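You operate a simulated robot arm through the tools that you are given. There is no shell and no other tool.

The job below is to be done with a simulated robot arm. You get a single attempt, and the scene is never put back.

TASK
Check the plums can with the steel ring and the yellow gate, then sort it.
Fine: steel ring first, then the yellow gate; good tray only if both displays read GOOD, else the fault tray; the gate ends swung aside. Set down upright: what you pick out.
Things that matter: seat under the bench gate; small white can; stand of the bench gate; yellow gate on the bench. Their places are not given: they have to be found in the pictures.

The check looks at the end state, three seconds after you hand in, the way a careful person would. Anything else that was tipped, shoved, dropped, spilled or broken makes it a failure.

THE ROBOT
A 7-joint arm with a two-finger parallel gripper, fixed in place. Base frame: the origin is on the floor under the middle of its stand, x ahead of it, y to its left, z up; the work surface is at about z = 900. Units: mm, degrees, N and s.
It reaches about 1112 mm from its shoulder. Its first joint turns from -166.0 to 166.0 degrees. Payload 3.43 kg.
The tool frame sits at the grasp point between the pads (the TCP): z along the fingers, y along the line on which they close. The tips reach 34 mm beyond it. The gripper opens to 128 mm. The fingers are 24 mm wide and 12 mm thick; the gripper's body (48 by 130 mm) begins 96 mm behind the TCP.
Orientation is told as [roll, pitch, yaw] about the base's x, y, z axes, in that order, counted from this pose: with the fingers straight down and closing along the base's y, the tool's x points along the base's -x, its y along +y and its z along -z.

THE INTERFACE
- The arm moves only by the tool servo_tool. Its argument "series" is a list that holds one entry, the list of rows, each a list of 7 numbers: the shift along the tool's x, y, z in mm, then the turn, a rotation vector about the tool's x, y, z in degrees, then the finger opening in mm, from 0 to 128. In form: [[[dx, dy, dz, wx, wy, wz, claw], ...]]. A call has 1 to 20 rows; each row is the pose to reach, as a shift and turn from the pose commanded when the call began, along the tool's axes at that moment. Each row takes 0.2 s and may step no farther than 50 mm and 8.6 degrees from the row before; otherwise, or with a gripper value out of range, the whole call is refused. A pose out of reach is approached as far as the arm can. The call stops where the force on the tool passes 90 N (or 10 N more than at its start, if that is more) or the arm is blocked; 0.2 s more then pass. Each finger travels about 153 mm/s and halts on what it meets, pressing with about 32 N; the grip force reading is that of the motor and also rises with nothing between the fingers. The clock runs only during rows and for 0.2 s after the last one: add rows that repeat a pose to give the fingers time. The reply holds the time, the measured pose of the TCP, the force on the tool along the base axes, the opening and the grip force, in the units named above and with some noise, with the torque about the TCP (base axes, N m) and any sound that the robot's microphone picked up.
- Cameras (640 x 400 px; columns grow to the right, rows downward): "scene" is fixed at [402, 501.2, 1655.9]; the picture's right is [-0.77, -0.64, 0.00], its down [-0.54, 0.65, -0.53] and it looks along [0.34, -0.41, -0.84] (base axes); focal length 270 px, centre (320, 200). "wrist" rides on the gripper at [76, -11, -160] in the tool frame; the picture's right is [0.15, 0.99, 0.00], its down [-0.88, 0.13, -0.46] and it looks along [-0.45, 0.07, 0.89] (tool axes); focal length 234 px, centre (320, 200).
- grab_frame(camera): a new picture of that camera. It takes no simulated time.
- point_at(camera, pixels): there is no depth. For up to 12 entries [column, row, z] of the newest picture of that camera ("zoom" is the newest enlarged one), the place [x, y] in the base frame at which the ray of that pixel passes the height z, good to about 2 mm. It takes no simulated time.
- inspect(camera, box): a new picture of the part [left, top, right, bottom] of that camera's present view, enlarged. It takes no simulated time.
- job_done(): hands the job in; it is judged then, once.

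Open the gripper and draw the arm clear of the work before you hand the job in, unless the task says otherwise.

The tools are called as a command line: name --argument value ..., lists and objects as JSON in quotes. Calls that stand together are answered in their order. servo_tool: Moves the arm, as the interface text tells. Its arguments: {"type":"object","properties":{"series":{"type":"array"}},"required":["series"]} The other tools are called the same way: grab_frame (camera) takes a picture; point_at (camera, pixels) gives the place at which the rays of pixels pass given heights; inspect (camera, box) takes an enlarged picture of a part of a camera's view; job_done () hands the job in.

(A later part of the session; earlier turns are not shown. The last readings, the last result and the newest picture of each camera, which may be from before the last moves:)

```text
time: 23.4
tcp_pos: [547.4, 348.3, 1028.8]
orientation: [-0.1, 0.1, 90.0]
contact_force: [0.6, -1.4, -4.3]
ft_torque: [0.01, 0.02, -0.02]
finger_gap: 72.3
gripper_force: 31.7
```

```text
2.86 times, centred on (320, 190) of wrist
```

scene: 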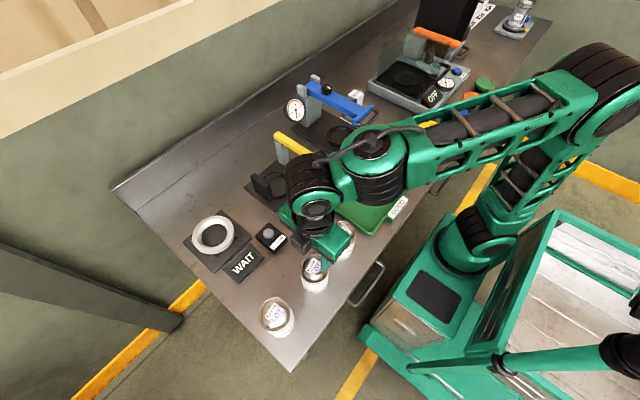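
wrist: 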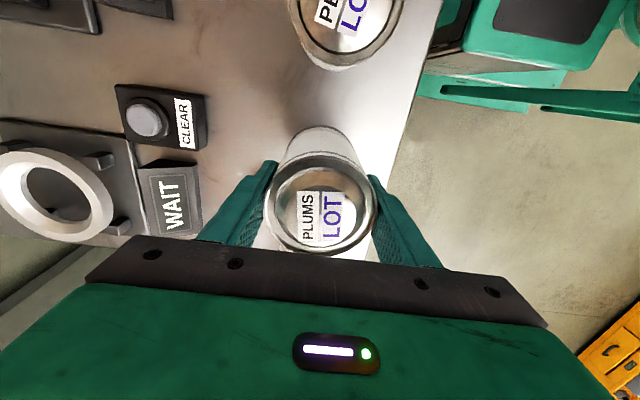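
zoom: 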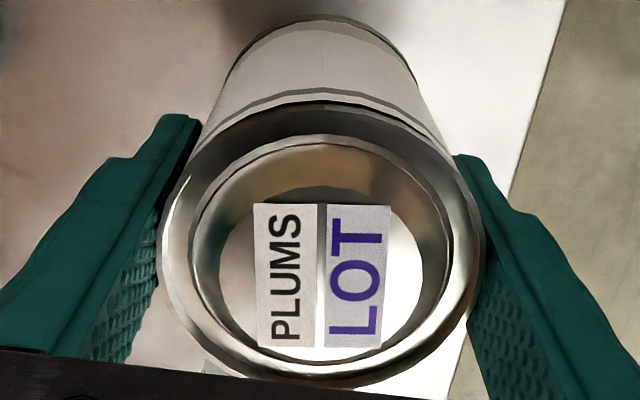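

No slip at all, so gentle motion works. I raise 50 mm more and then move slowly toward the ring, stopping short to re-measure the ring.

servo_tool --series '[[[0, 0, -3, 0, 0, 0, 30], [0, 0, -8, 0, 0, 0, 30], [0, 0, -15, 0, 0, 0, 30], [0, 0, -23, 0, 0, 0, 30], [0, 0, -31, 0, 0, 0, 30], [0, 0, -39, 0, 0, 0, 30], [0, 0, -46, 0, 0, 0, 30], [0, 0, -50, 0, 0, 0, 30], [0, 0, -50, 0, 0, 0, 30]]]'

servo_tool --series '[[[-1, -3, 0, 0, 0, 0, 30], [-3, -8, 0, 0, 0, 0, 30], [-5, -16, 0, 0, 0, 0, 30], [-8, -27, 0, 0, 0, 0, 30], [-13, -41, 0, 0, 0, 0, 30], [-18, -57, 0, 0, 0, 0, 30], [-23, -74, 0, 0, 0, 0, 30], [-28, -92, 0, 0, 0, 0, 30], [-34, -110, 0, 0, 0, 0, 30], [-39, -128, 0, 0, 0, 0, 30], [-45, -146, 0, 0, 0, 0, 30], [-50, -162, 0, 0, 0, 0, 30], [-54, -176, 0, 0, 0, 0, 30], [-58, -186, 0, 0, 0, 0, 30], [-60, -193, 0, 0, 0, 0, 30], [-60, -193, 0, 0, 0, 0, 30]]]'

grab_frame --camera "wrist"

grab_frame --camera "scene"

```text
time: 25.4
tcp_pos: [547.1, 348.1, 1078.5]
orientation: [-0.1, -0.1, 89.9]
contact_force: [-0.5, -0.8, -4.4]
ft_torque: [-0.02, 0.01, -0.05]
finger_gap: 72.2
gripper_force: 31.8
```

```text
time: 28.8
tcp_pos: [741.2, 407.7, 1080.7]
orientation: [-0.2, 0.0, 90.0]
contact_force: [0.6, 0.5, -3.4]
ft_torque: [0.0, 0.0, 0.03]
finger_gap: 72.1
gripper_force: 32.4
```

```text
taken
```

wrist: 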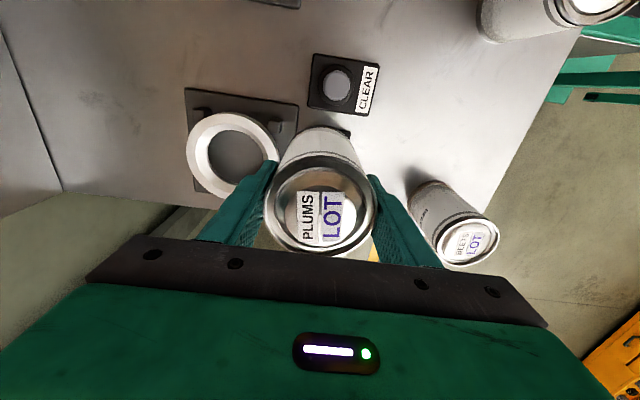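

```text
taken
```

scene: 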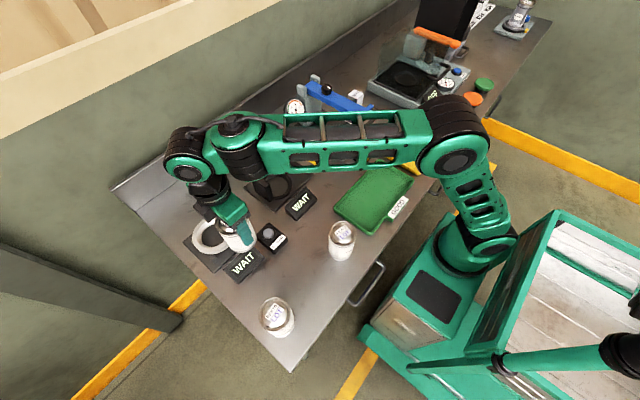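

The can is still firmly held. I zoom on the ring at wrist (232,155) for a crossing ray.

inspect --camera "wrist" --box '[175, 80, 305, 210]'

```text
3.08 times, centred on (240, 145) of wrist
```

zoom: 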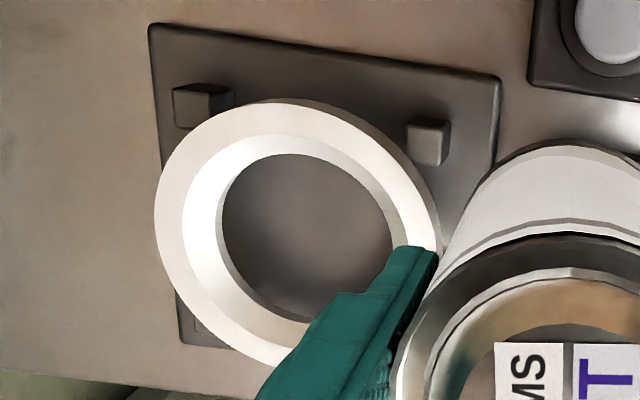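

I use the ring's top outer outline (155–438 columns, 98–370 rows → centre ≈(296,233)) and throat centre ≈(306,235) for rays.

point_at --camera "zoom" --pixels '[[296, 233, 930], [296, 233, 940], [296, 233, 950], [296, 233, 960], [306, 235.5, 920], [306, 235.5, 930], [306, 235.5, 940], [150, 25, 908], [500, 78, 908], [185, 345, 908]]'

inspect --camera "scene" --box '[180, 200, 270, 280]'

```text
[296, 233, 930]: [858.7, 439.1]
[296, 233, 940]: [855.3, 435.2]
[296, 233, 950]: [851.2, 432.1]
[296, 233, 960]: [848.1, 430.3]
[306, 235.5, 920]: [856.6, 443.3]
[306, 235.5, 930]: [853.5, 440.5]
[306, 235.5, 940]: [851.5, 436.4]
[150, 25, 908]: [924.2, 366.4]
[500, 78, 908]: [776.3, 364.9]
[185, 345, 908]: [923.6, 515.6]
```

```text
5.00 times, centred on (225, 240) of scene
```

zoom: 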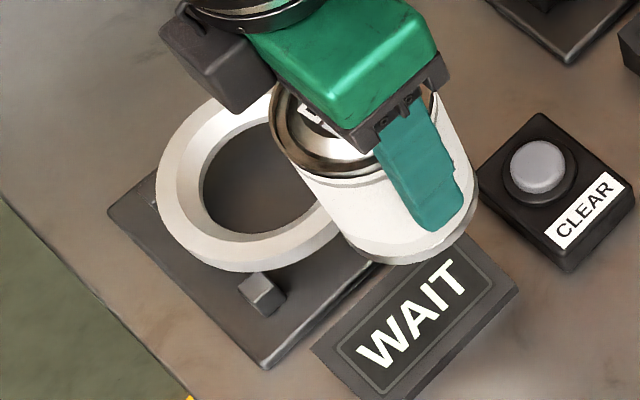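

The plate corners give a plate centre of ≈(850,440), agreeing with the ring rays. I move over (851,440) and come down so that the can's bottom hovers above the ring, then check alignment.

servo_tool --series '[[[-1, -3, 0, 0, 0, 0, 30], [-3, -9, 0, 0, 0, 0, 30], [-5, -18, 0, 0, 0, 0, 30], [-9, -30, 0, 0, 0, 0, 30], [-13, -44, 0, 0, 0, 0, 30], [-17, -58, 0, 0, 0, 0, 30], [-21, -72, 0, 0, 0, 0, 30], [-25, -86, 0, 0, 0, 0, 30], [-29, -98, 0, 0, 0, 0, 30], [-31, -106, 0, 0, 0, 0, 30], [-32, -110, 0, 0, 0, 0, 30], [-32, -110, 5, 0, 0, 0, 30], [-32, -110, 15, 0, 0, 0, 30], [-32, -110, 25, 0, 0, 0, 30], [-32, -110, 33, 0, 0, 0, 30], [-32, -110, 37, 0, 0, 0, 30], [-32, -110, 37, 0, 0, 0, 30]]]'

grab_frame --camera "wrist"

grab_frame --camera "scene"

inspect --camera "scene" --box '[170, 190, 260, 280]'

inspect --camera "wrist" --box '[240, 90, 400, 250]'

```text
time: 32.4
tcp_pos: [850.7, 440.5, 1042.1]
orientation: [0.1, 0.0, 90.0]
contact_force: [0.8, 1.4, -3.4]
ft_torque: [0.02, 0.0, -0.02]
finger_gap: 72.4
gripper_force: 31.2
```

```text
taken
```

wrist: 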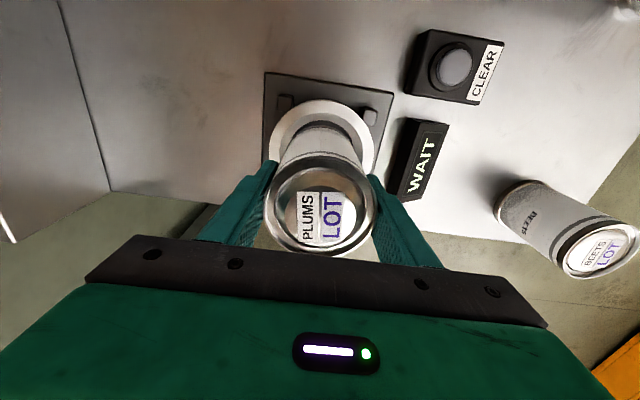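

```text
taken
```

scene: 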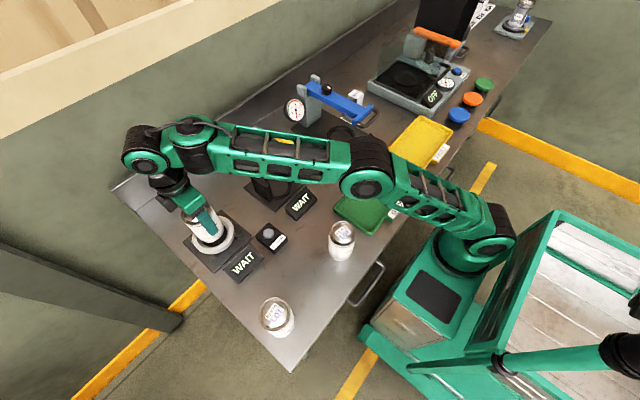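

```text
4.44 times, centred on (215, 235) of scene
```

zoom: 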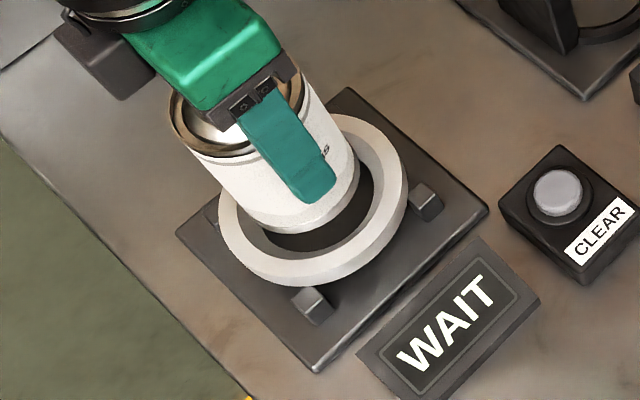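

```text
2.50 times, centred on (320, 170) of wrist
```

zoom: 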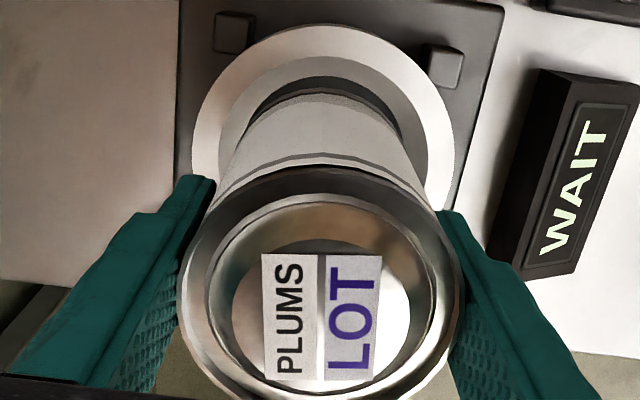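

The can hovers over the ring, apparently nearly centred. I take sharper zooms of the can-bottom/ring area in both views to check the crescents.

inspect --camera "wrist" --box '[265, 90, 380, 160]'

inspect --camera "scene" --box '[190, 210, 240, 260]'

```text
5.57 times, centred on (322, 125) of wrist
```

zoom: 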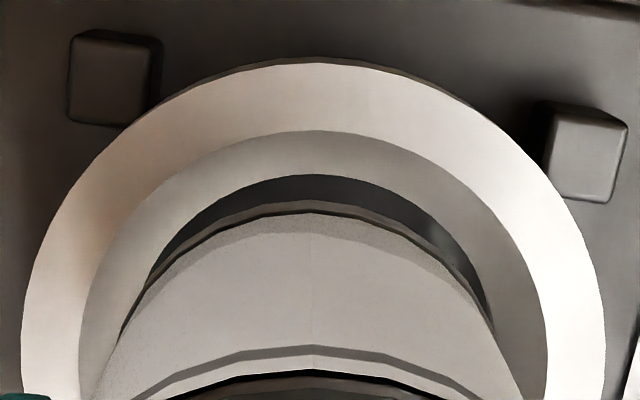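

```text
8.00 times, centred on (215, 235) of scene
```

zoom: 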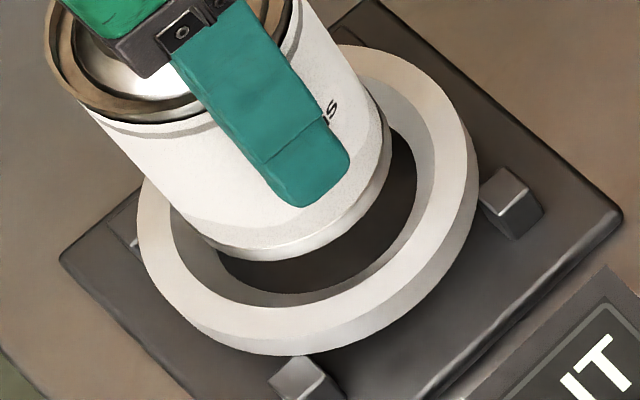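

Both zooms show the can centred within ~2 mm; slight evidence the ring is ~1 mm farther in +y. I shift +1 mm in y and lower slowly 20 mm, watching the force.

servo_tool --series '[[[-1, 0, 4, 0, 0, 0, 30], [-1, 0, 8, 0, 0, 0, 30], [-1, 0, 12, 0, 0, 0, 30], [-1, 0, 16, 0, 0, 0, 30], [-1, 0, 20, 0, 0, 0, 30], [-1, 0, 20, 0, 0, 0, 30]]]'

inspect --camera "wrist" --box '[265, 90, 380, 160]'

inspect --camera "scene" --box '[190, 210, 240, 260]'

```text
time: 33.8
tcp_pos: [851.4, 442.8, 1022.5]
orientation: [0.0, 0.0, 90.0]
contact_force: [0.3, -0.3, -3.8]
ft_torque: [0.03, -0.01, 0.02]
finger_gap: 72.4
gripper_force: 32.4
```

```text
5.57 times, centred on (322, 125) of wrist
```

zoom: 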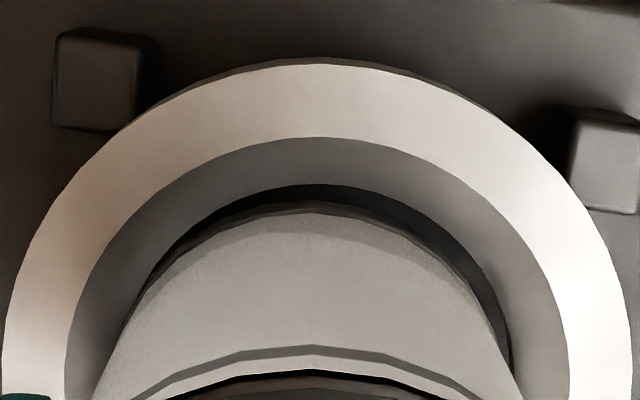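

```text
8.00 times, centred on (215, 235) of scene
```

zoom: 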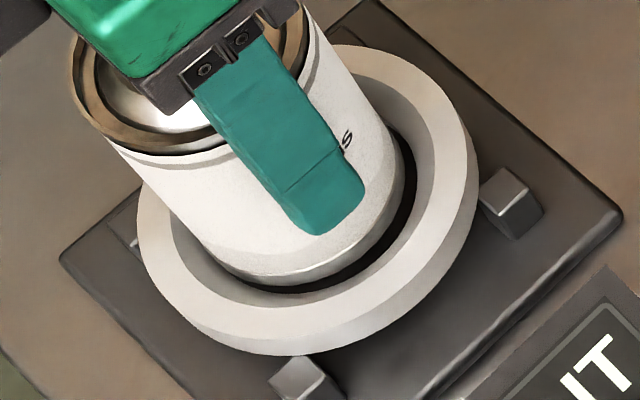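

Still no contact. The wrist zoom shows the ring centre about 2 mm toward −x of the can axis and ~1 mm toward −y; I correct by that amount and continue lowering in small steps.

servo_tool --series '[[[1, 1.7, 0, 0, 0, 0, 30], [1, 1.7, 3, 0, 0, 0, 30], [1, 1.7, 6, 0, 0, 0, 30], [1, 1.7, 8, 0, 0, 0, 30], [1, 1.7, 8, 0, 0, 0, 30]]]'

inspect --camera "wrist" --box '[265, 90, 380, 160]'

inspect --camera "scene" --box '[190, 210, 240, 260]'

```text
time: 35.0
tcp_pos: [849.8, 440.5, 1014.1]
orientation: [-0.1, 0.0, 90.0]
contact_force: [-0.2, 0.3, -4.8]
ft_torque: [-0.02, 0.02, 0.06]
finger_gap: 72.2
gripper_force: 31.8
```

```text
5.57 times, centred on (322, 125) of wrist
```

zoom: 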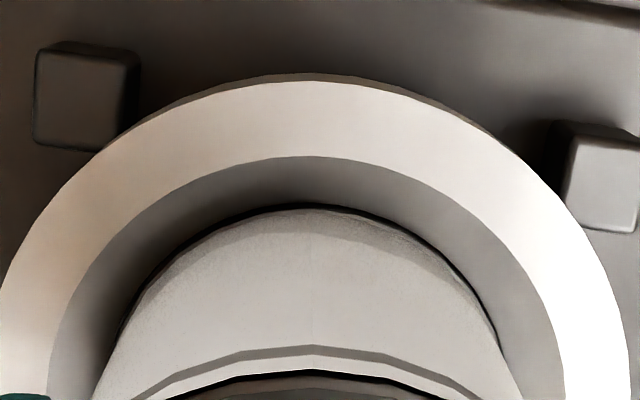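

```text
8.00 times, centred on (215, 235) of scene
```

zoom: 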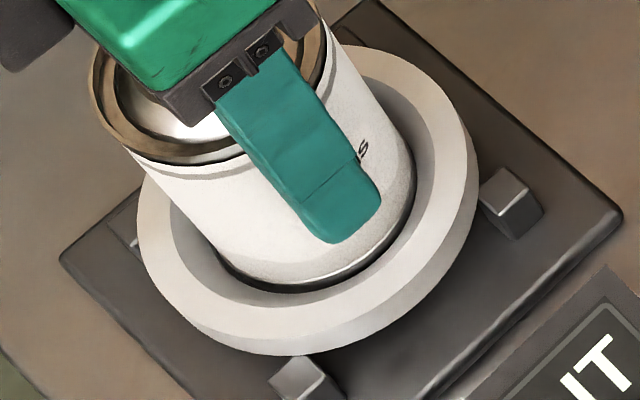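

Well centred now. I continue lowering through the throat in 2 mm rows and monitor force.

servo_tool --series '[[[0, 0, 2, 0, 0, 0, 30], [0, 0, 4, 0, 0, 0, 30], [0, 0, 6, 0, 0, 0, 30], [0, 0, 8, 0, 0, 0, 30], [0, 0, 8, 0, 0, 0, 30]]]'

inspect --camera "wrist" --box '[265, 90, 380, 160]'

inspect --camera "scene" --box '[190, 210, 240, 260]'

```text
time: 36.2
tcp_pos: [848.5, 439.6, 1007.2]
orientation: [0.0, 0.0, 90.0]
contact_force: [0.5, -0.5, -4.2]
ft_torque: [-0.03, 0.01, 0.0]
finger_gap: 72.3
gripper_force: 31.8
```

```text
5.57 times, centred on (322, 125) of wrist
```

zoom: 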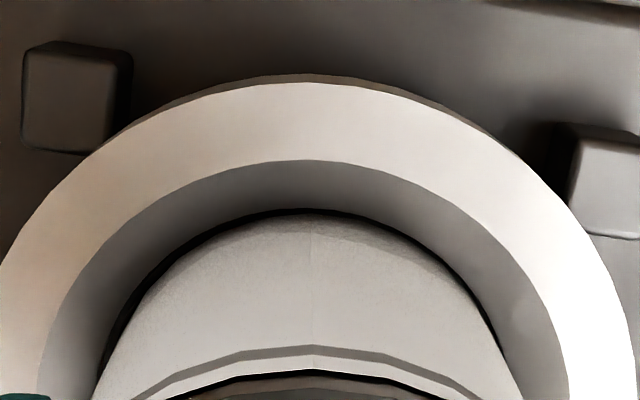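

```text
8.00 times, centred on (215, 235) of scene
```

zoom: 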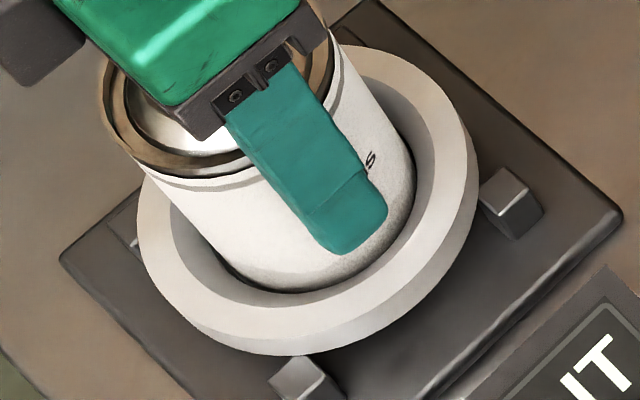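

No contact and the can is entering the throat. I adjust +0.6 mm in x and keep lowering 12 mm.

servo_tool --series '[[[-0.5, -0.6, 2, 0, 0, 0, 30], [-0.5, -0.6, 4, 0, 0, 0, 30], [-0.5, -0.6, 6, 0, 0, 0, 30], [-0.5, -0.6, 8, 0, 0, 0, 30], [-0.5, -0.6, 10, 0, 0, 0, 30], [-0.5, -0.6, 12, 0, 0, 0, 30], [-0.5, -0.6, 12, 0, 0, 0, 30]]]'

inspect --camera "wrist" --box '[255, 90, 385, 180]'

inspect --camera "scene" --box '[185, 205, 265, 285]'

```text
time: 37.8
tcp_pos: [850.8, 442.0, 995.2]
orientation: [0.0, 0.0, 90.0]
contact_force: [0.4, -0.1, -4.4]
ft_torque: [0.0, 0.01, -0.01]
finger_gap: 72.3
gripper_force: 32.6
```

```text
4.44 times, centred on (320, 135) of wrist
```

zoom: 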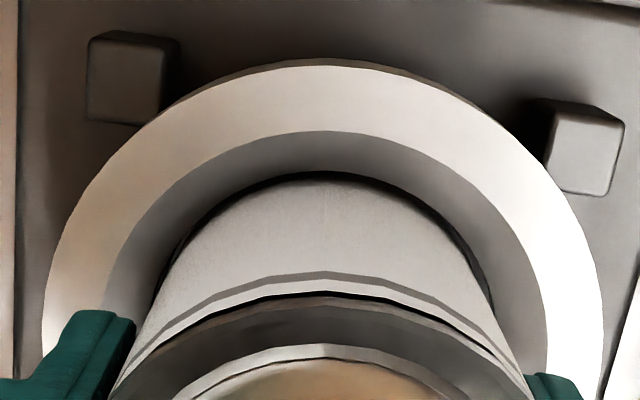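

```text
5.00 times, centred on (225, 245) of scene
```

zoom: 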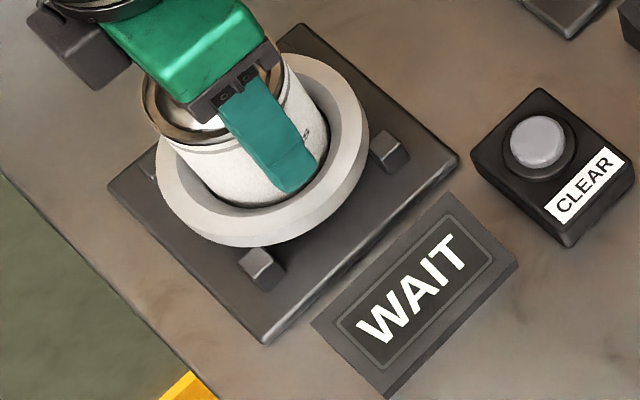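

No contact yet; the can has passed the throat freely. Continue lowering until it touches the plate.

servo_tool --series '[[[0, 0, 2, 0, 0, 0, 30], [0, 0, 4, 0, 0, 0, 30], [0, 0, 6, 0, 0, 0, 30], [0, 0, 6, 0, 0, 0, 30]]]'

inspect --camera "scene" --box '[185, 205, 265, 285]'

```text
time: 38.8
tcp_pos: [849.2, 440.2, 988.3]
orientation: [0.0, -0.1, 90.0]
contact_force: [-1.0, -0.4, -3.2]
ft_torque: [0.01, 0.0, 0.0]
finger_gap: 72.2
gripper_force: 31.9
```

```text
5.00 times, centred on (225, 245) of scene
```

zoom: 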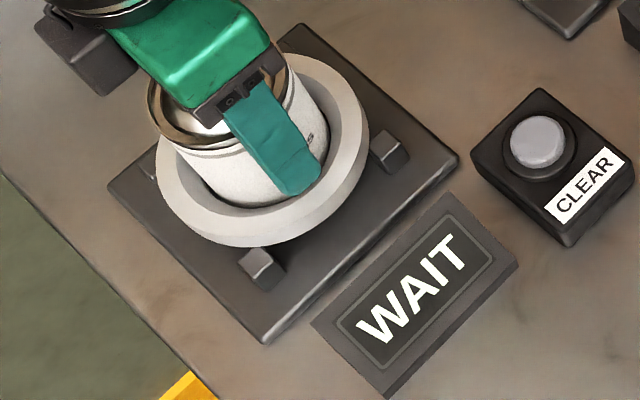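

Bottom is at about 911, still WAIT. I go on in 1 mm rows.

servo_tool --series '[[[0, 0, 1, 0, 0, 0, 30], [0, 0, 2, 0, 0, 0, 30], [0, 0, 3, 0, 0, 0, 30], [0, 0, 4, 0, 0, 0, 30]]]'

inspect --camera "scene" --box '[185, 205, 265, 285]'

inspect --camera "wrist" --box '[240, 90, 400, 260]'

```text
time: 39.8
tcp_pos: [849.3, 441.4, 987.2]
orientation: [-0.3, -0.1, 90.0]
contact_force: [-1.6, -5.0, 18.7]
ft_torque: [-0.55, 0.81, 0.1]
finger_gap: 72.1
gripper_force: 32.1
```

```text
5.00 times, centred on (225, 245) of scene
```

zoom: 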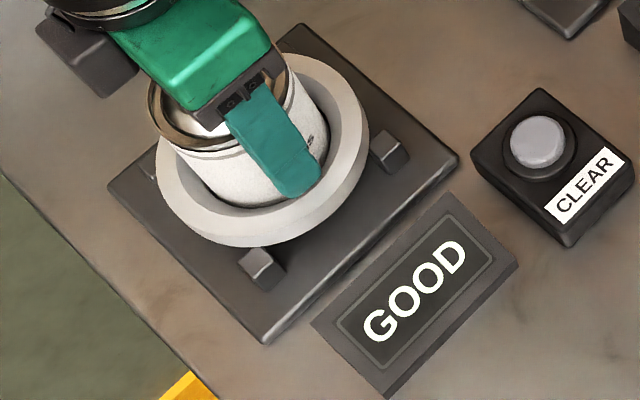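

```text
2.35 times, centred on (320, 175) of wrist
```

zoom: 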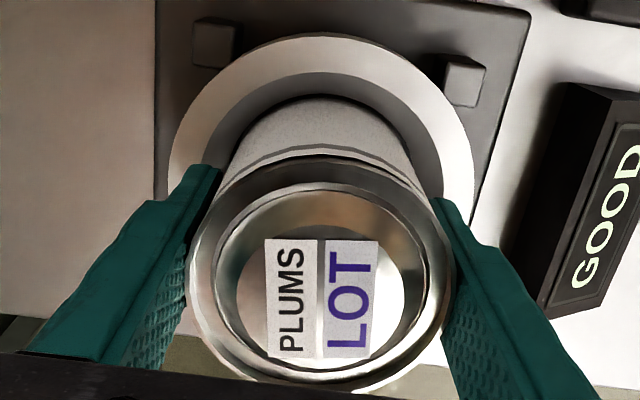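

The ring display now reads GOOD (contact 18.7 N on the plate). I ease the pressure slightly and hold for a second to make sure that the reading stays.

servo_tool --series '[[[0, 0, -1.5, 0, 0, 0, 30], [0, 0, -2, 0, 0, 0, 30], [0, 0, -2, 0, 0, 0, 30], [0, 0, -2, 0, 0, 0, 30], [0, 0, -2, 0, 0, 0, 30]]]'

inspect --camera "scene" --box '[185, 205, 265, 285]'

```text
time: 41.0
tcp_pos: [850.0, 440.7, 987.1]
orientation: [-0.1, 0.0, 89.9]
contact_force: [4.2, 2.6, 10.9]
ft_torque: [0.54, -0.08, -0.18]
finger_gap: 72.1
gripper_force: 31.5
```

```text
5.00 times, centred on (225, 245) of scene
```

zoom: 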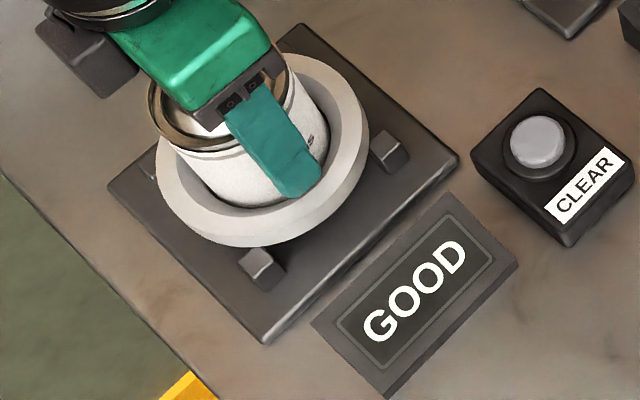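

The reading is stable at GOOD. I lift the can slowly straight up out of the ring to about TCP z≈1085.

servo_tool --series '[[[0, 0, -2, 0, 0, 0, 30], [0, 0, -4, 0, 0, 0, 30], [0, 0, -7, 0, 0, 0, 30], [0, 0, -11, 0, 0, 0, 30], [0, 0, -16, 0, 0, 0, 30], [0, 0, -21, 0, 0, 0, 30], [0, 0, -26, 0, 0, 0, 30], [0, 0, -31, 0, 0, 0, 30], [0, 0, -37, 0, 0, 0, 30], [0, 0, -43, 0, 0, 0, 30], [0, 0, -50, 0, 0, 0, 30], [0, 0, -58, 0, 0, 0, 30], [0, 0, -66, 0, 0, 0, 30], [0, 0, -74, 0, 0, 0, 30], [0, 0, -82, 0, 0, 0, 30], [0, 0, -90, 0, 0, 0, 30], [0, 0, -96, 0, 0, 0, 30], [0, 0, -100, 0, 0, 0, 30]]]'

grab_frame --camera "wrist"

grab_frame --camera "scene"

inspect --camera "scene" --box '[185, 185, 305, 285]'

```text
time: 44.8
tcp_pos: [852.3, 443.1, 1087.1]
orientation: [0.0, 0.1, 90.0]
contact_force: [0.6, 0.5, -3.8]
ft_torque: [-0.01, 0.02, 0.02]
finger_gap: 72.4
gripper_force: 31.8
```

```text
taken
```

wrist: 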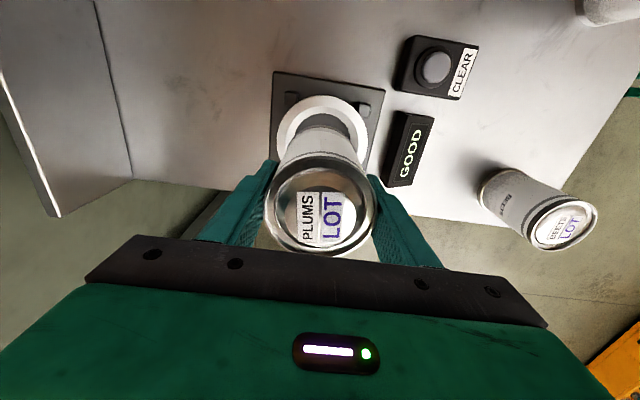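

```text
taken
```

scene: 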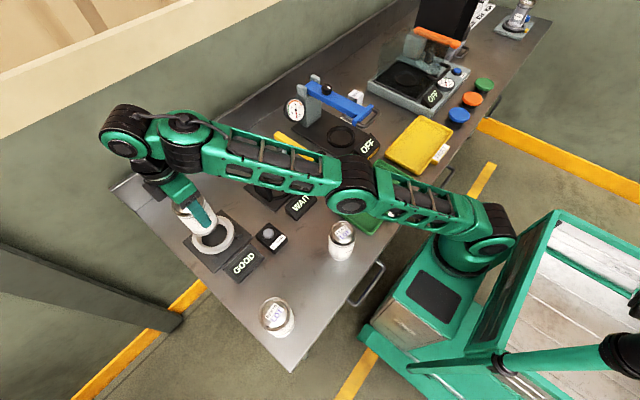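

```text
4.00 times, centred on (245, 235) of scene
```

zoom: 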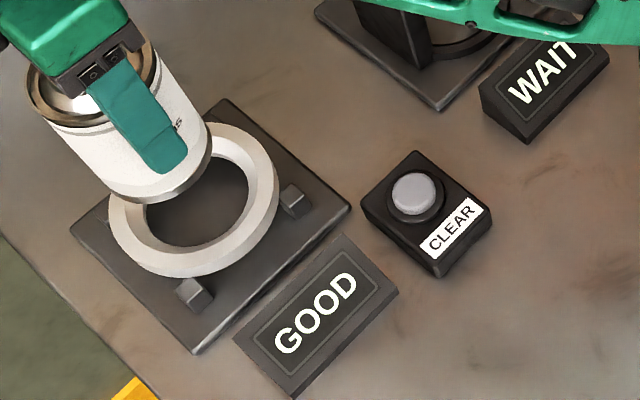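

The can is out and GOOD is latched. Before moving to the gate's seat I measure bar, stop and stand heights from the scene view.

inspect --camera "scene" --box '[235, 110, 345, 220]'

point_at --camera "scene" --pixels '[[273.75, 135, 1020], [273.75, 135, 1030], [273.75, 135, 1040], [273.75, 135, 1050], [278, 131.75, 1030], [278, 131.75, 1040], [320.75, 153, 1050], [320.75, 153, 1060], [320.75, 153, 1070], [270, 186, 980], [270, 186, 1000], [270, 186, 1020]]'

```text
3.64 times, centred on (290, 165) of scene
```

zoom: 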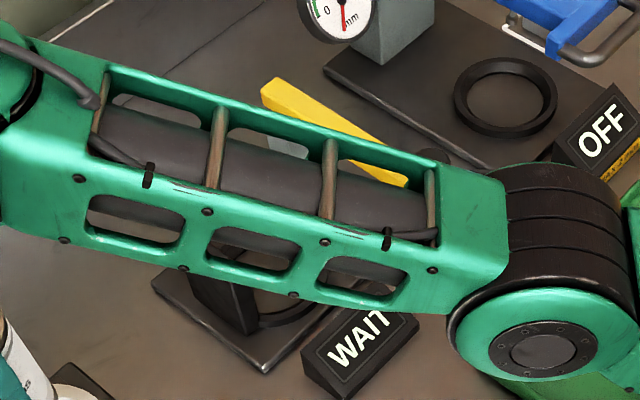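

```text
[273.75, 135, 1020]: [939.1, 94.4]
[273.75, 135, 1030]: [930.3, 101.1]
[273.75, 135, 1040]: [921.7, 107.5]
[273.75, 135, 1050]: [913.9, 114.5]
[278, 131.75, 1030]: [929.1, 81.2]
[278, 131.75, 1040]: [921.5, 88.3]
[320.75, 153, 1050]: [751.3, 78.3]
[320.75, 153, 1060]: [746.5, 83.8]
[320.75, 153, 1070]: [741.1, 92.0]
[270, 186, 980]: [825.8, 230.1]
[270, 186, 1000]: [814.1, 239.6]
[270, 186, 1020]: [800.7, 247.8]
```

Bar spans z≈1022–1040, knob top ≈1070 at (740,92); the stop plate is tall (≈1000+), so I carry the can high. I raise to TCP z≈1140 and move toward the seat at (849,193).

servo_tool --series '[[[1, 0, -4, 0, 0, 0, 30], [3, 0, -10, 0, 0, 0, 30], [6, 0, -18, 0, 0, 0, 30], [12, 0, -28, 0, 0, 0, 30], [22, 0, -38, 0, 0, 0, 30], [35, 0, -46, 0, 0, 0, 30], [50, 1, -51, 0, 0, 0, 30], [66, 1, -53, 0, 0, 0, 30], [82, 1, -53, 0, 0, 0, 30], [98, 1, -53, 0, 0, 0, 30], [114, 2, -53, 0, 0, 0, 30], [130, 2, -53, 0, 0, 0, 30], [146, 2, -53, 0, 0, 0, 30], [162, 2, -53, 0, 0, 0, 30], [178, 3, -53, 0, 0, 0, 30], [194, 3, -53, 0, 0, 0, 30], [210, 3, -53, 0, 0, 0, 30], [225, 3, -53, 0, 0, 0, 30], [236, 3, -53, 0, 0, 0, 30], [242, 3, -53, 0, 0, 0, 30]]]'

grab_frame --camera "wrist"

grab_frame --camera "scene"

inspect --camera "wrist" --box '[220, 80, 420, 250]'

inspect --camera "scene" --box '[235, 110, 345, 220]'

```text
time: 49.0
tcp_pos: [846.2, 198.8, 1141.3]
orientation: [-0.1, 0.0, 90.0]
contact_force: [-0.9, 0.6, -3.2]
ft_torque: [0.0, 0.0, 0.0]
finger_gap: 72.0
gripper_force: 31.7
out of reach, approached as far as the arm can: row 2, 3, 4, 5, 6
```

```text
taken
```

wrist: 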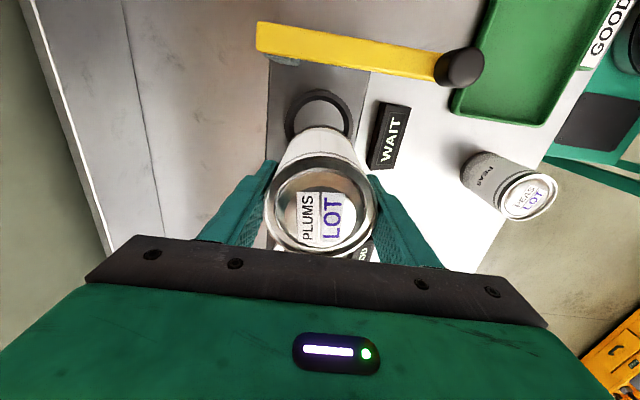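

```text
taken
```

scene: 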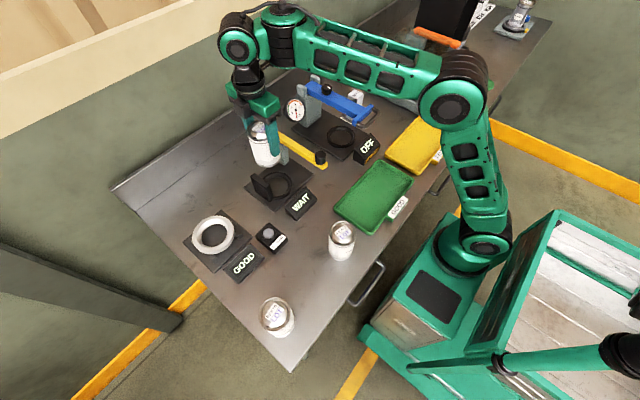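

```text
2.35 times, centred on (320, 165) of wrist
```

zoom: 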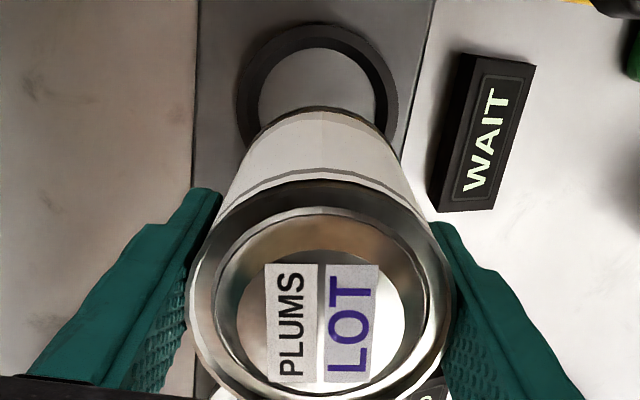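

```text
3.64 times, centred on (290, 165) of scene
```

zoom: 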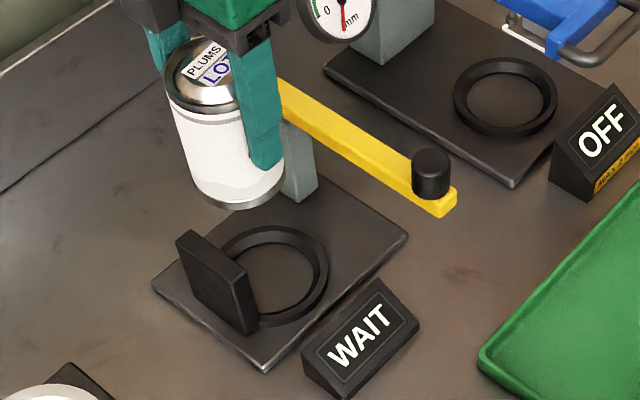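

The view is clear now: stop plate top is only ≈985 (below the bar), and the seat is free. I verify the seat centre with rays from both cameras.

point_at --camera "scene" --pixels '[[276.4, 186, 912], [276.4, 186, 916], [270, 183.7, 985], [270, 183.7, 995]]'

point_at --camera "wrist" --pixels '[[284.3, 118, 912], [353.2, 118, 912], [319, 90.5, 914], [463, 66, 1070], [463, 66, 1065], [260, 38, 1040], [455, 85, 1040]]'

inspect --camera "wrist" --box '[260, 70, 380, 150]'

```text
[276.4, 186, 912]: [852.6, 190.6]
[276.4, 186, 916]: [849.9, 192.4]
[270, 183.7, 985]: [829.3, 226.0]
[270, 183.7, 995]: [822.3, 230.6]
```

```text
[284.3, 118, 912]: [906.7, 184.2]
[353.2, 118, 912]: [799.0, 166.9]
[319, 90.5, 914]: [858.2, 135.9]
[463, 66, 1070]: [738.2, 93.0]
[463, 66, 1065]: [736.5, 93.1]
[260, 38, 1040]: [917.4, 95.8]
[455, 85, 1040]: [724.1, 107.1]
```

```text
5.00 times, centred on (320, 110) of wrist
```

zoom: 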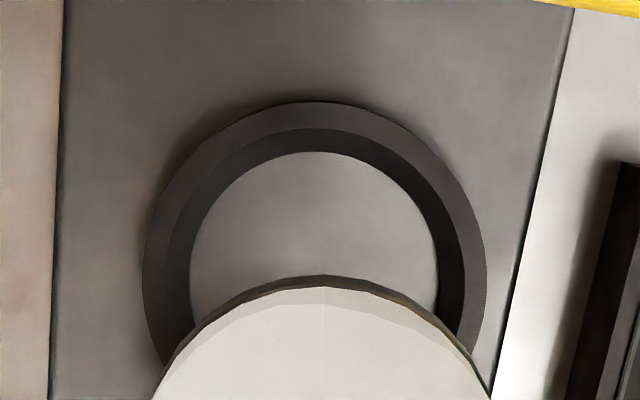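

Seat centre ≈(850,192), floor ≈80 mm wide. The stop's inner face might be close to the can, so I zoom in on stop/seat in the scene view before lowering.

inspect --camera "scene" --box '[240, 160, 300, 220]'

```text
6.67 times, centred on (270, 190) of scene
```

zoom: 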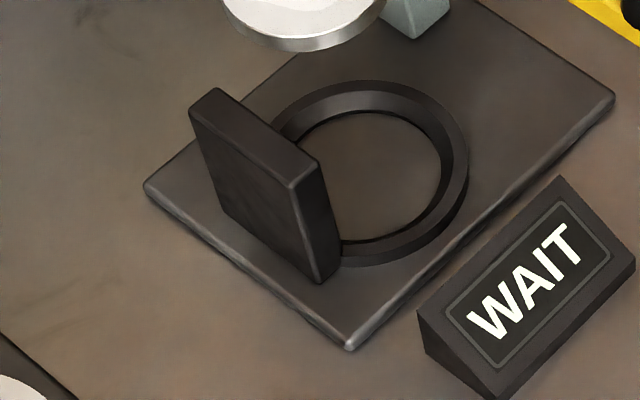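

I compute the stop's base corners (zoom (338,268), (320,285)) at plate height and its top corners to get the inner face position.

point_at --camera "zoom" --pixels '[[338, 268, 908], [320, 285, 908], [222, 210, 908], [320, 160, 980], [320, 160, 990], [320, 160, 1000], [215, 87, 990], [297, 187, 990], [349, 348, 908], [614, 97, 908], [146, 190, 908], [376, 172, 914]]'

```text
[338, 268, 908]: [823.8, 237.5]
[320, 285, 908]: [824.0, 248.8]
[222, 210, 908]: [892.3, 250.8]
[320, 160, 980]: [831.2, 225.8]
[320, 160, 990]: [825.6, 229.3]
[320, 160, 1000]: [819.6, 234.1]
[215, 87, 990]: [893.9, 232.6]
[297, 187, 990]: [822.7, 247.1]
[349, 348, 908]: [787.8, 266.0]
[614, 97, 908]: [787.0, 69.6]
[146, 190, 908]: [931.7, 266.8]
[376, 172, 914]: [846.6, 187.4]
```

Stop: x≈824–892, inner face y≈237, so a can centred at y≈192 clears it by ~8 mm. I refine the seat centre with the wrist picture's seat outline centre (319,124.5).

point_at --camera "wrist" --pixels '[[319, 124.5, 914], [319, 124.5, 910], [319, 123, 908], [288.6, 124, 914], [357.4, 125, 914], [298, 121, 908], [347.4, 122, 908]]'

```text
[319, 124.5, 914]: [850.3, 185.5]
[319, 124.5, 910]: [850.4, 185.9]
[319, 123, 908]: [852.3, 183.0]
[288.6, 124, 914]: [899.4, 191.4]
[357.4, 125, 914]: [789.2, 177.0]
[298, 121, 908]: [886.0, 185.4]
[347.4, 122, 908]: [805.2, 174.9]
```

Best estimate of the seat centre is (851,192). I align and lower the can to about 45 mm above the seat.

servo_tool --series '[[[2, -1.5, 0, 0, 0, 0, 30], [5, -3.5, 3, 0, 0, 0, 30], [6.8, -4.8, 9, 0, 0, 0, 30], [6.8, -4.8, 18, 0, 0, 0, 30], [6.8, -4.8, 28, 0, 0, 0, 30], [6.8, -4.8, 38, 0, 0, 0, 30], [6.8, -4.8, 48, 0, 0, 0, 30], [6.8, -4.8, 58, 0, 0, 0, 30], [6.8, -4.8, 68, 0, 0, 0, 30], [6.8, -4.8, 78, 0, 0, 0, 30], [6.8, -4.8, 88, 0, 0, 0, 30], [6.8, -4.8, 97, 0, 0, 0, 30], [6.8, -4.8, 104, 0, 0, 0, 30], [6.8, -4.8, 109, 0, 0, 0, 30], [6.8, -4.8, 111, 0, 0, 0, 30], [6.8, -4.8, 111, 0, 0, 0, 30]]]'

grab_frame --camera "wrist"

inspect --camera "wrist" --box '[250, 80, 390, 170]'

inspect --camera "scene" --box '[240, 150, 310, 220]'

```text
time: 52.4
tcp_pos: [850.7, 192.3, 1028.9]
orientation: [0.1, 0.0, 90.0]
contact_force: [0.7, -0.1, -3.4]
ft_torque: [-0.04, 0.0, -0.02]
finger_gap: 72.3
gripper_force: 32.4
```

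```text
taken
```

wrist: 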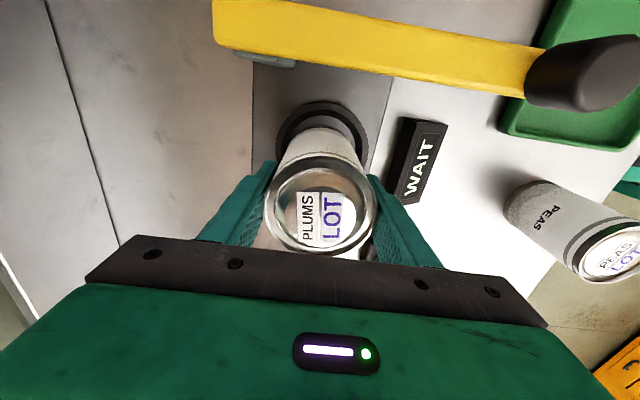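

```text
4.44 times, centred on (320, 125) of wrist
```

zoom: 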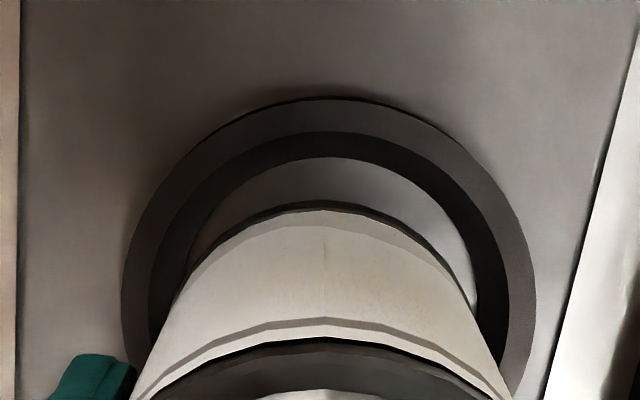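

```text
5.71 times, centred on (275, 185) of scene
```

zoom: 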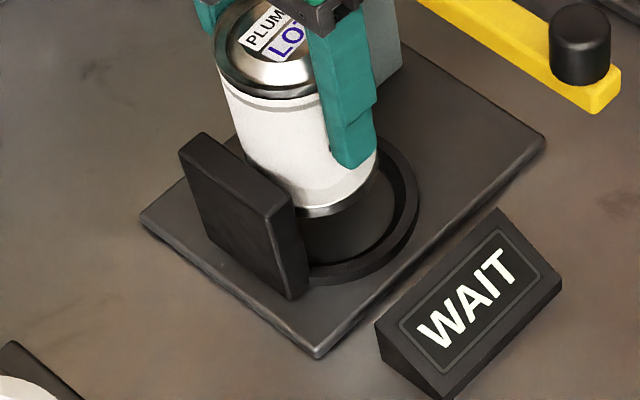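

The seat outline centre is ~2 mm toward −x of the can axis. I correct that and lower to just above the seat floor.

servo_tool --series '[[[0, 2, 2, 0, 0, 0, 30], [0, 2, 6, 0, 0, 0, 30], [0, 2, 12, 0, 0, 0, 30], [0, 2, 18, 0, 0, 0, 30], [0, 2, 23, 0, 0, 0, 30], [0, 2, 27, 0, 0, 0, 30], [0, 2, 30, 0, 0, 0, 30], [0, 2, 33, 0, 0, 0, 30], [0, 2, 35, 0, 0, 0, 30], [0, 2, 35, 0, 0, 0, 30]]]'

inspect --camera "wrist" --box '[250, 80, 390, 170]'

inspect --camera "scene" --box '[240, 150, 310, 220]'

```text
time: 54.6
tcp_pos: [848.4, 191.7, 993.5]
orientation: [0.0, -0.1, 90.0]
contact_force: [0.3, 0.4, -4.3]
ft_torque: [0.01, 0.02, -0.01]
finger_gap: 72.2
gripper_force: 31.8
```

```text
4.44 times, centred on (320, 125) of wrist
```

zoom: 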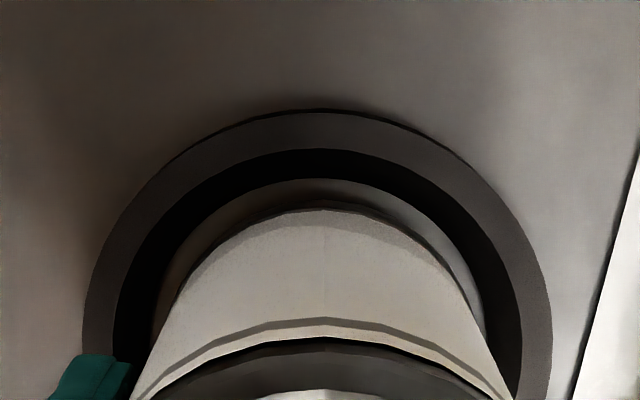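

```text
5.71 times, centred on (275, 185) of scene
```

zoom: 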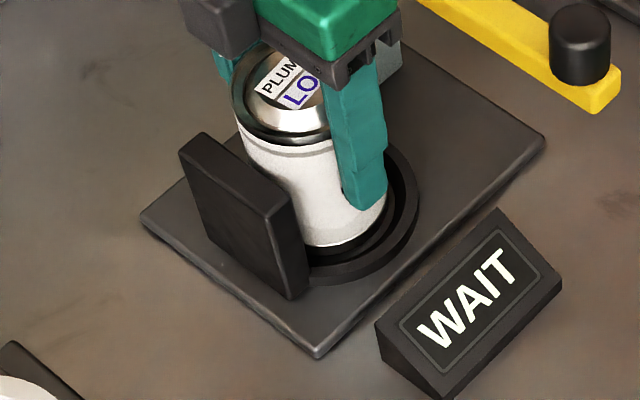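

Centred now. I lower in 1 mm rows until the can touches the seat floor.

servo_tool --series '[[[0, 0, 1, 0, 0, 0, 30], [0, 0, 2, 0, 0, 0, 30], [0, 0, 3, 0, 0, 0, 30], [0, 0, 4, 0, 0, 0, 30], [0, 0, 5, 0, 0, 0, 30]]]'

```text
time: 55.8
tcp_pos: [849.2, 191.0, 988.3]
orientation: [-0.1, -0.1, 90.0]
contact_force: [-0.4, 0.4, -3.9]
ft_torque: [-0.03, 0.01, 0.0]
finger_gap: 72.1
gripper_force: 31.7
```

No contact yet (−3.9 N = can weight). I continue in 1 mm rows.

servo_tool --series '[[[0, 0, 1, 0, 0, 0, 30], [0, 0, 2, 0, 0, 0, 30], [0, 0, 3, 0, 0, 0, 30]]]'

inspect --camera "scene" --box '[240, 150, 310, 220]'

```text
time: 56.6
tcp_pos: [850.5, 192.0, 987.9]
orientation: [-0.2, -0.1, 90.0]
contact_force: [1.0, -0.6, 13.6]
ft_torque: [0.05, 0.5, 0.05]
finger_gap: 72.2
gripper_force: 32.1
```

```text
5.71 times, centred on (275, 185) of scene
```

zoom: 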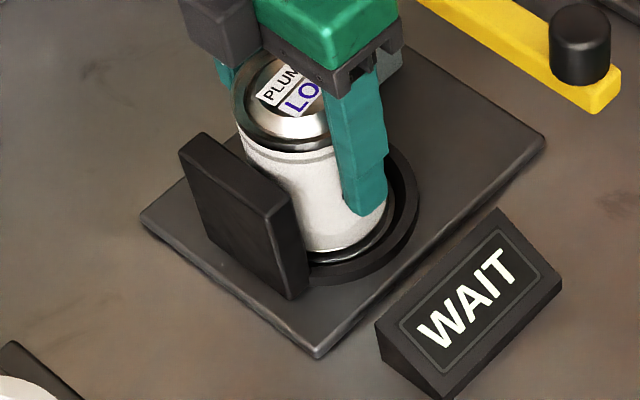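

Seated with 13.6 N. I ease off 1.5 mm, open the fingers moderately (to 96 mm) and check that the can stands freely.

servo_tool --series '[[[0, 0, -1.5, 0, 0, 0, 30], [0, 0, -1.5, 0, 0, 0, 76], [0, 0, -1.5, 0, 0, 0, 86], [0, 0, -1.5, 0, 0, 0, 96], [0, 0, -1.5, 0, 0, 0, 96]]]'

inspect --camera "scene" --box '[240, 150, 310, 220]'

inspect --camera "wrist" --box '[220, 80, 420, 260]'

```text
time: 57.8
tcp_pos: [848.8, 192.1, 988.1]
orientation: [0.0, 0.0, 90.0]
contact_force: [0.3, 0.5, 0.4]
ft_torque: [0.01, 0.01, -0.01]
finger_gap: 96.1
gripper_force: 0.1
```

```text
5.71 times, centred on (275, 185) of scene
```

zoom: 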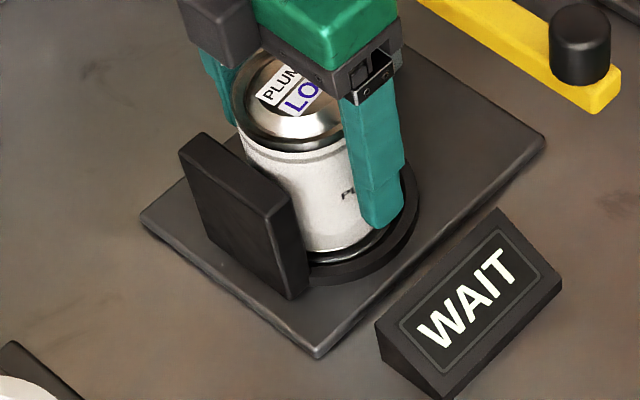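

```text
2.22 times, centred on (320, 170) of wrist
```

zoom: 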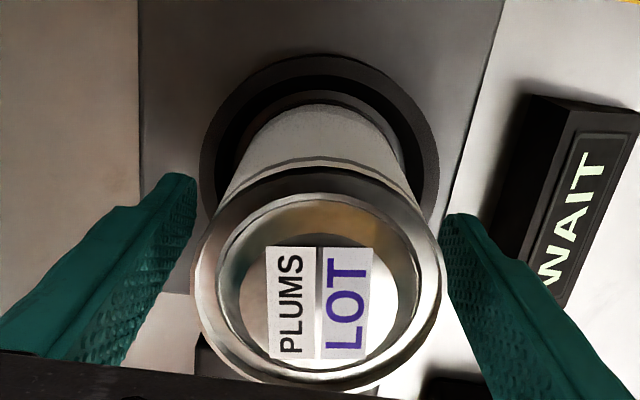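

The can stands free and upright in the seat. I raise straight up, well clear of the can and gate.

servo_tool --series '[[[0, 0, -8, 0, 0, 0, 96], [0, 0, -25, 0, 0, 0, 96], [0, 0, -50, 0, 0, 0, 96], [0, 0, -80, 0, 0, 0, 96], [0, 0, -115, 0, 0, 0, 96], [0, 0, -150, 0, 0, 0, 96], [0, 0, -180, 0, 0, 0, 96], [0, 0, -180, 0, 0, 0, 96]]]'

grab_frame --camera "wrist"

inspect --camera "scene" --box '[240, 120, 340, 220]'

```text
time: 59.6
tcp_pos: [849.5, 192.6, 1168.0]
orientation: [0.0, 0.0, 90.1]
contact_force: [0.3, 0.5, -0.7]
ft_torque: [-0.02, -0.01, 0.0]
finger_gap: 96.0
gripper_force: 0.1
```

```text
taken
```

wrist: 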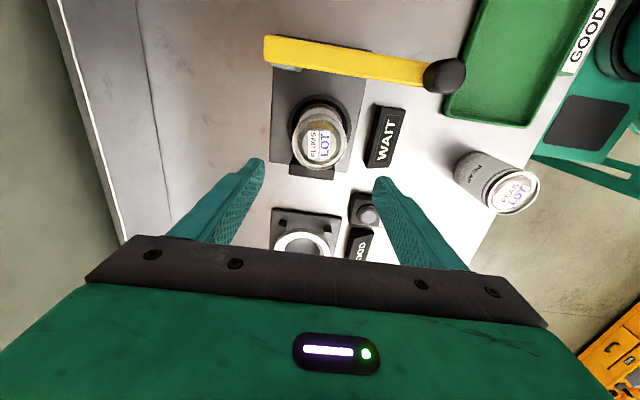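

```text
4.00 times, centred on (290, 170) of scene
```

zoom: 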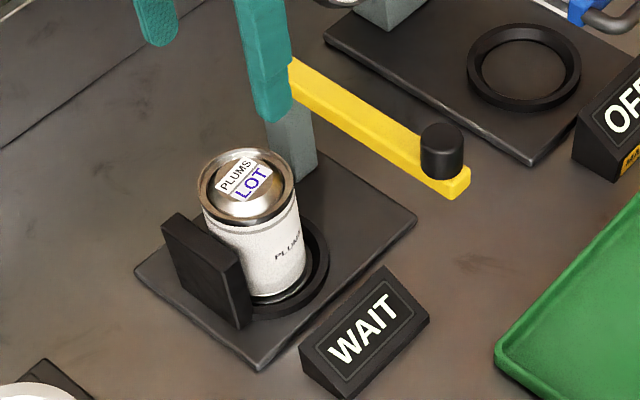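

The can stands upright in the seat. I zoom to measure the bar, knob and pivot precisely from this viewpoint.

inspect --camera "wrist" --box '[250, 10, 480, 180]'

point_at --camera "wrist" --pixels '[[444, 76, 1070], [444, 76, 1060], [264, 37, 1040], [263, 62, 1040], [430, 60, 1040], [420, 84, 1040], [290, 68, 1015], [320, 135, 1010], [448, 94, 1040]]'

```text
2.35 times, centred on (365, 95) of wrist
```

zoom: 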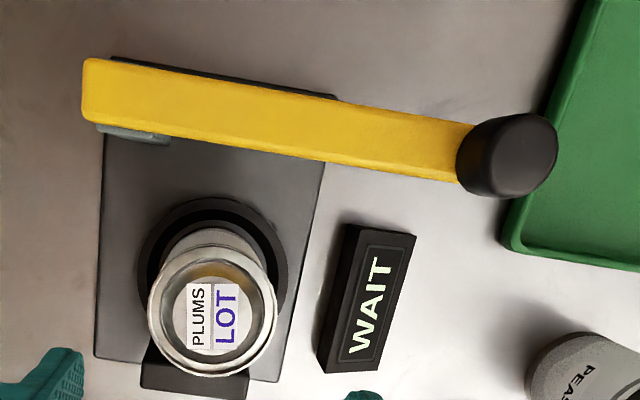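

```text
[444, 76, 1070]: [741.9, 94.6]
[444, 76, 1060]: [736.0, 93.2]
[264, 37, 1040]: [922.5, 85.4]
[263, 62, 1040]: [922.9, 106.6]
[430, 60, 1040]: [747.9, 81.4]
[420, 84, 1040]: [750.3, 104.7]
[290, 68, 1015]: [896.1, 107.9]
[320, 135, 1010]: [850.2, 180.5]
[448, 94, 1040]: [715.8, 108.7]
```

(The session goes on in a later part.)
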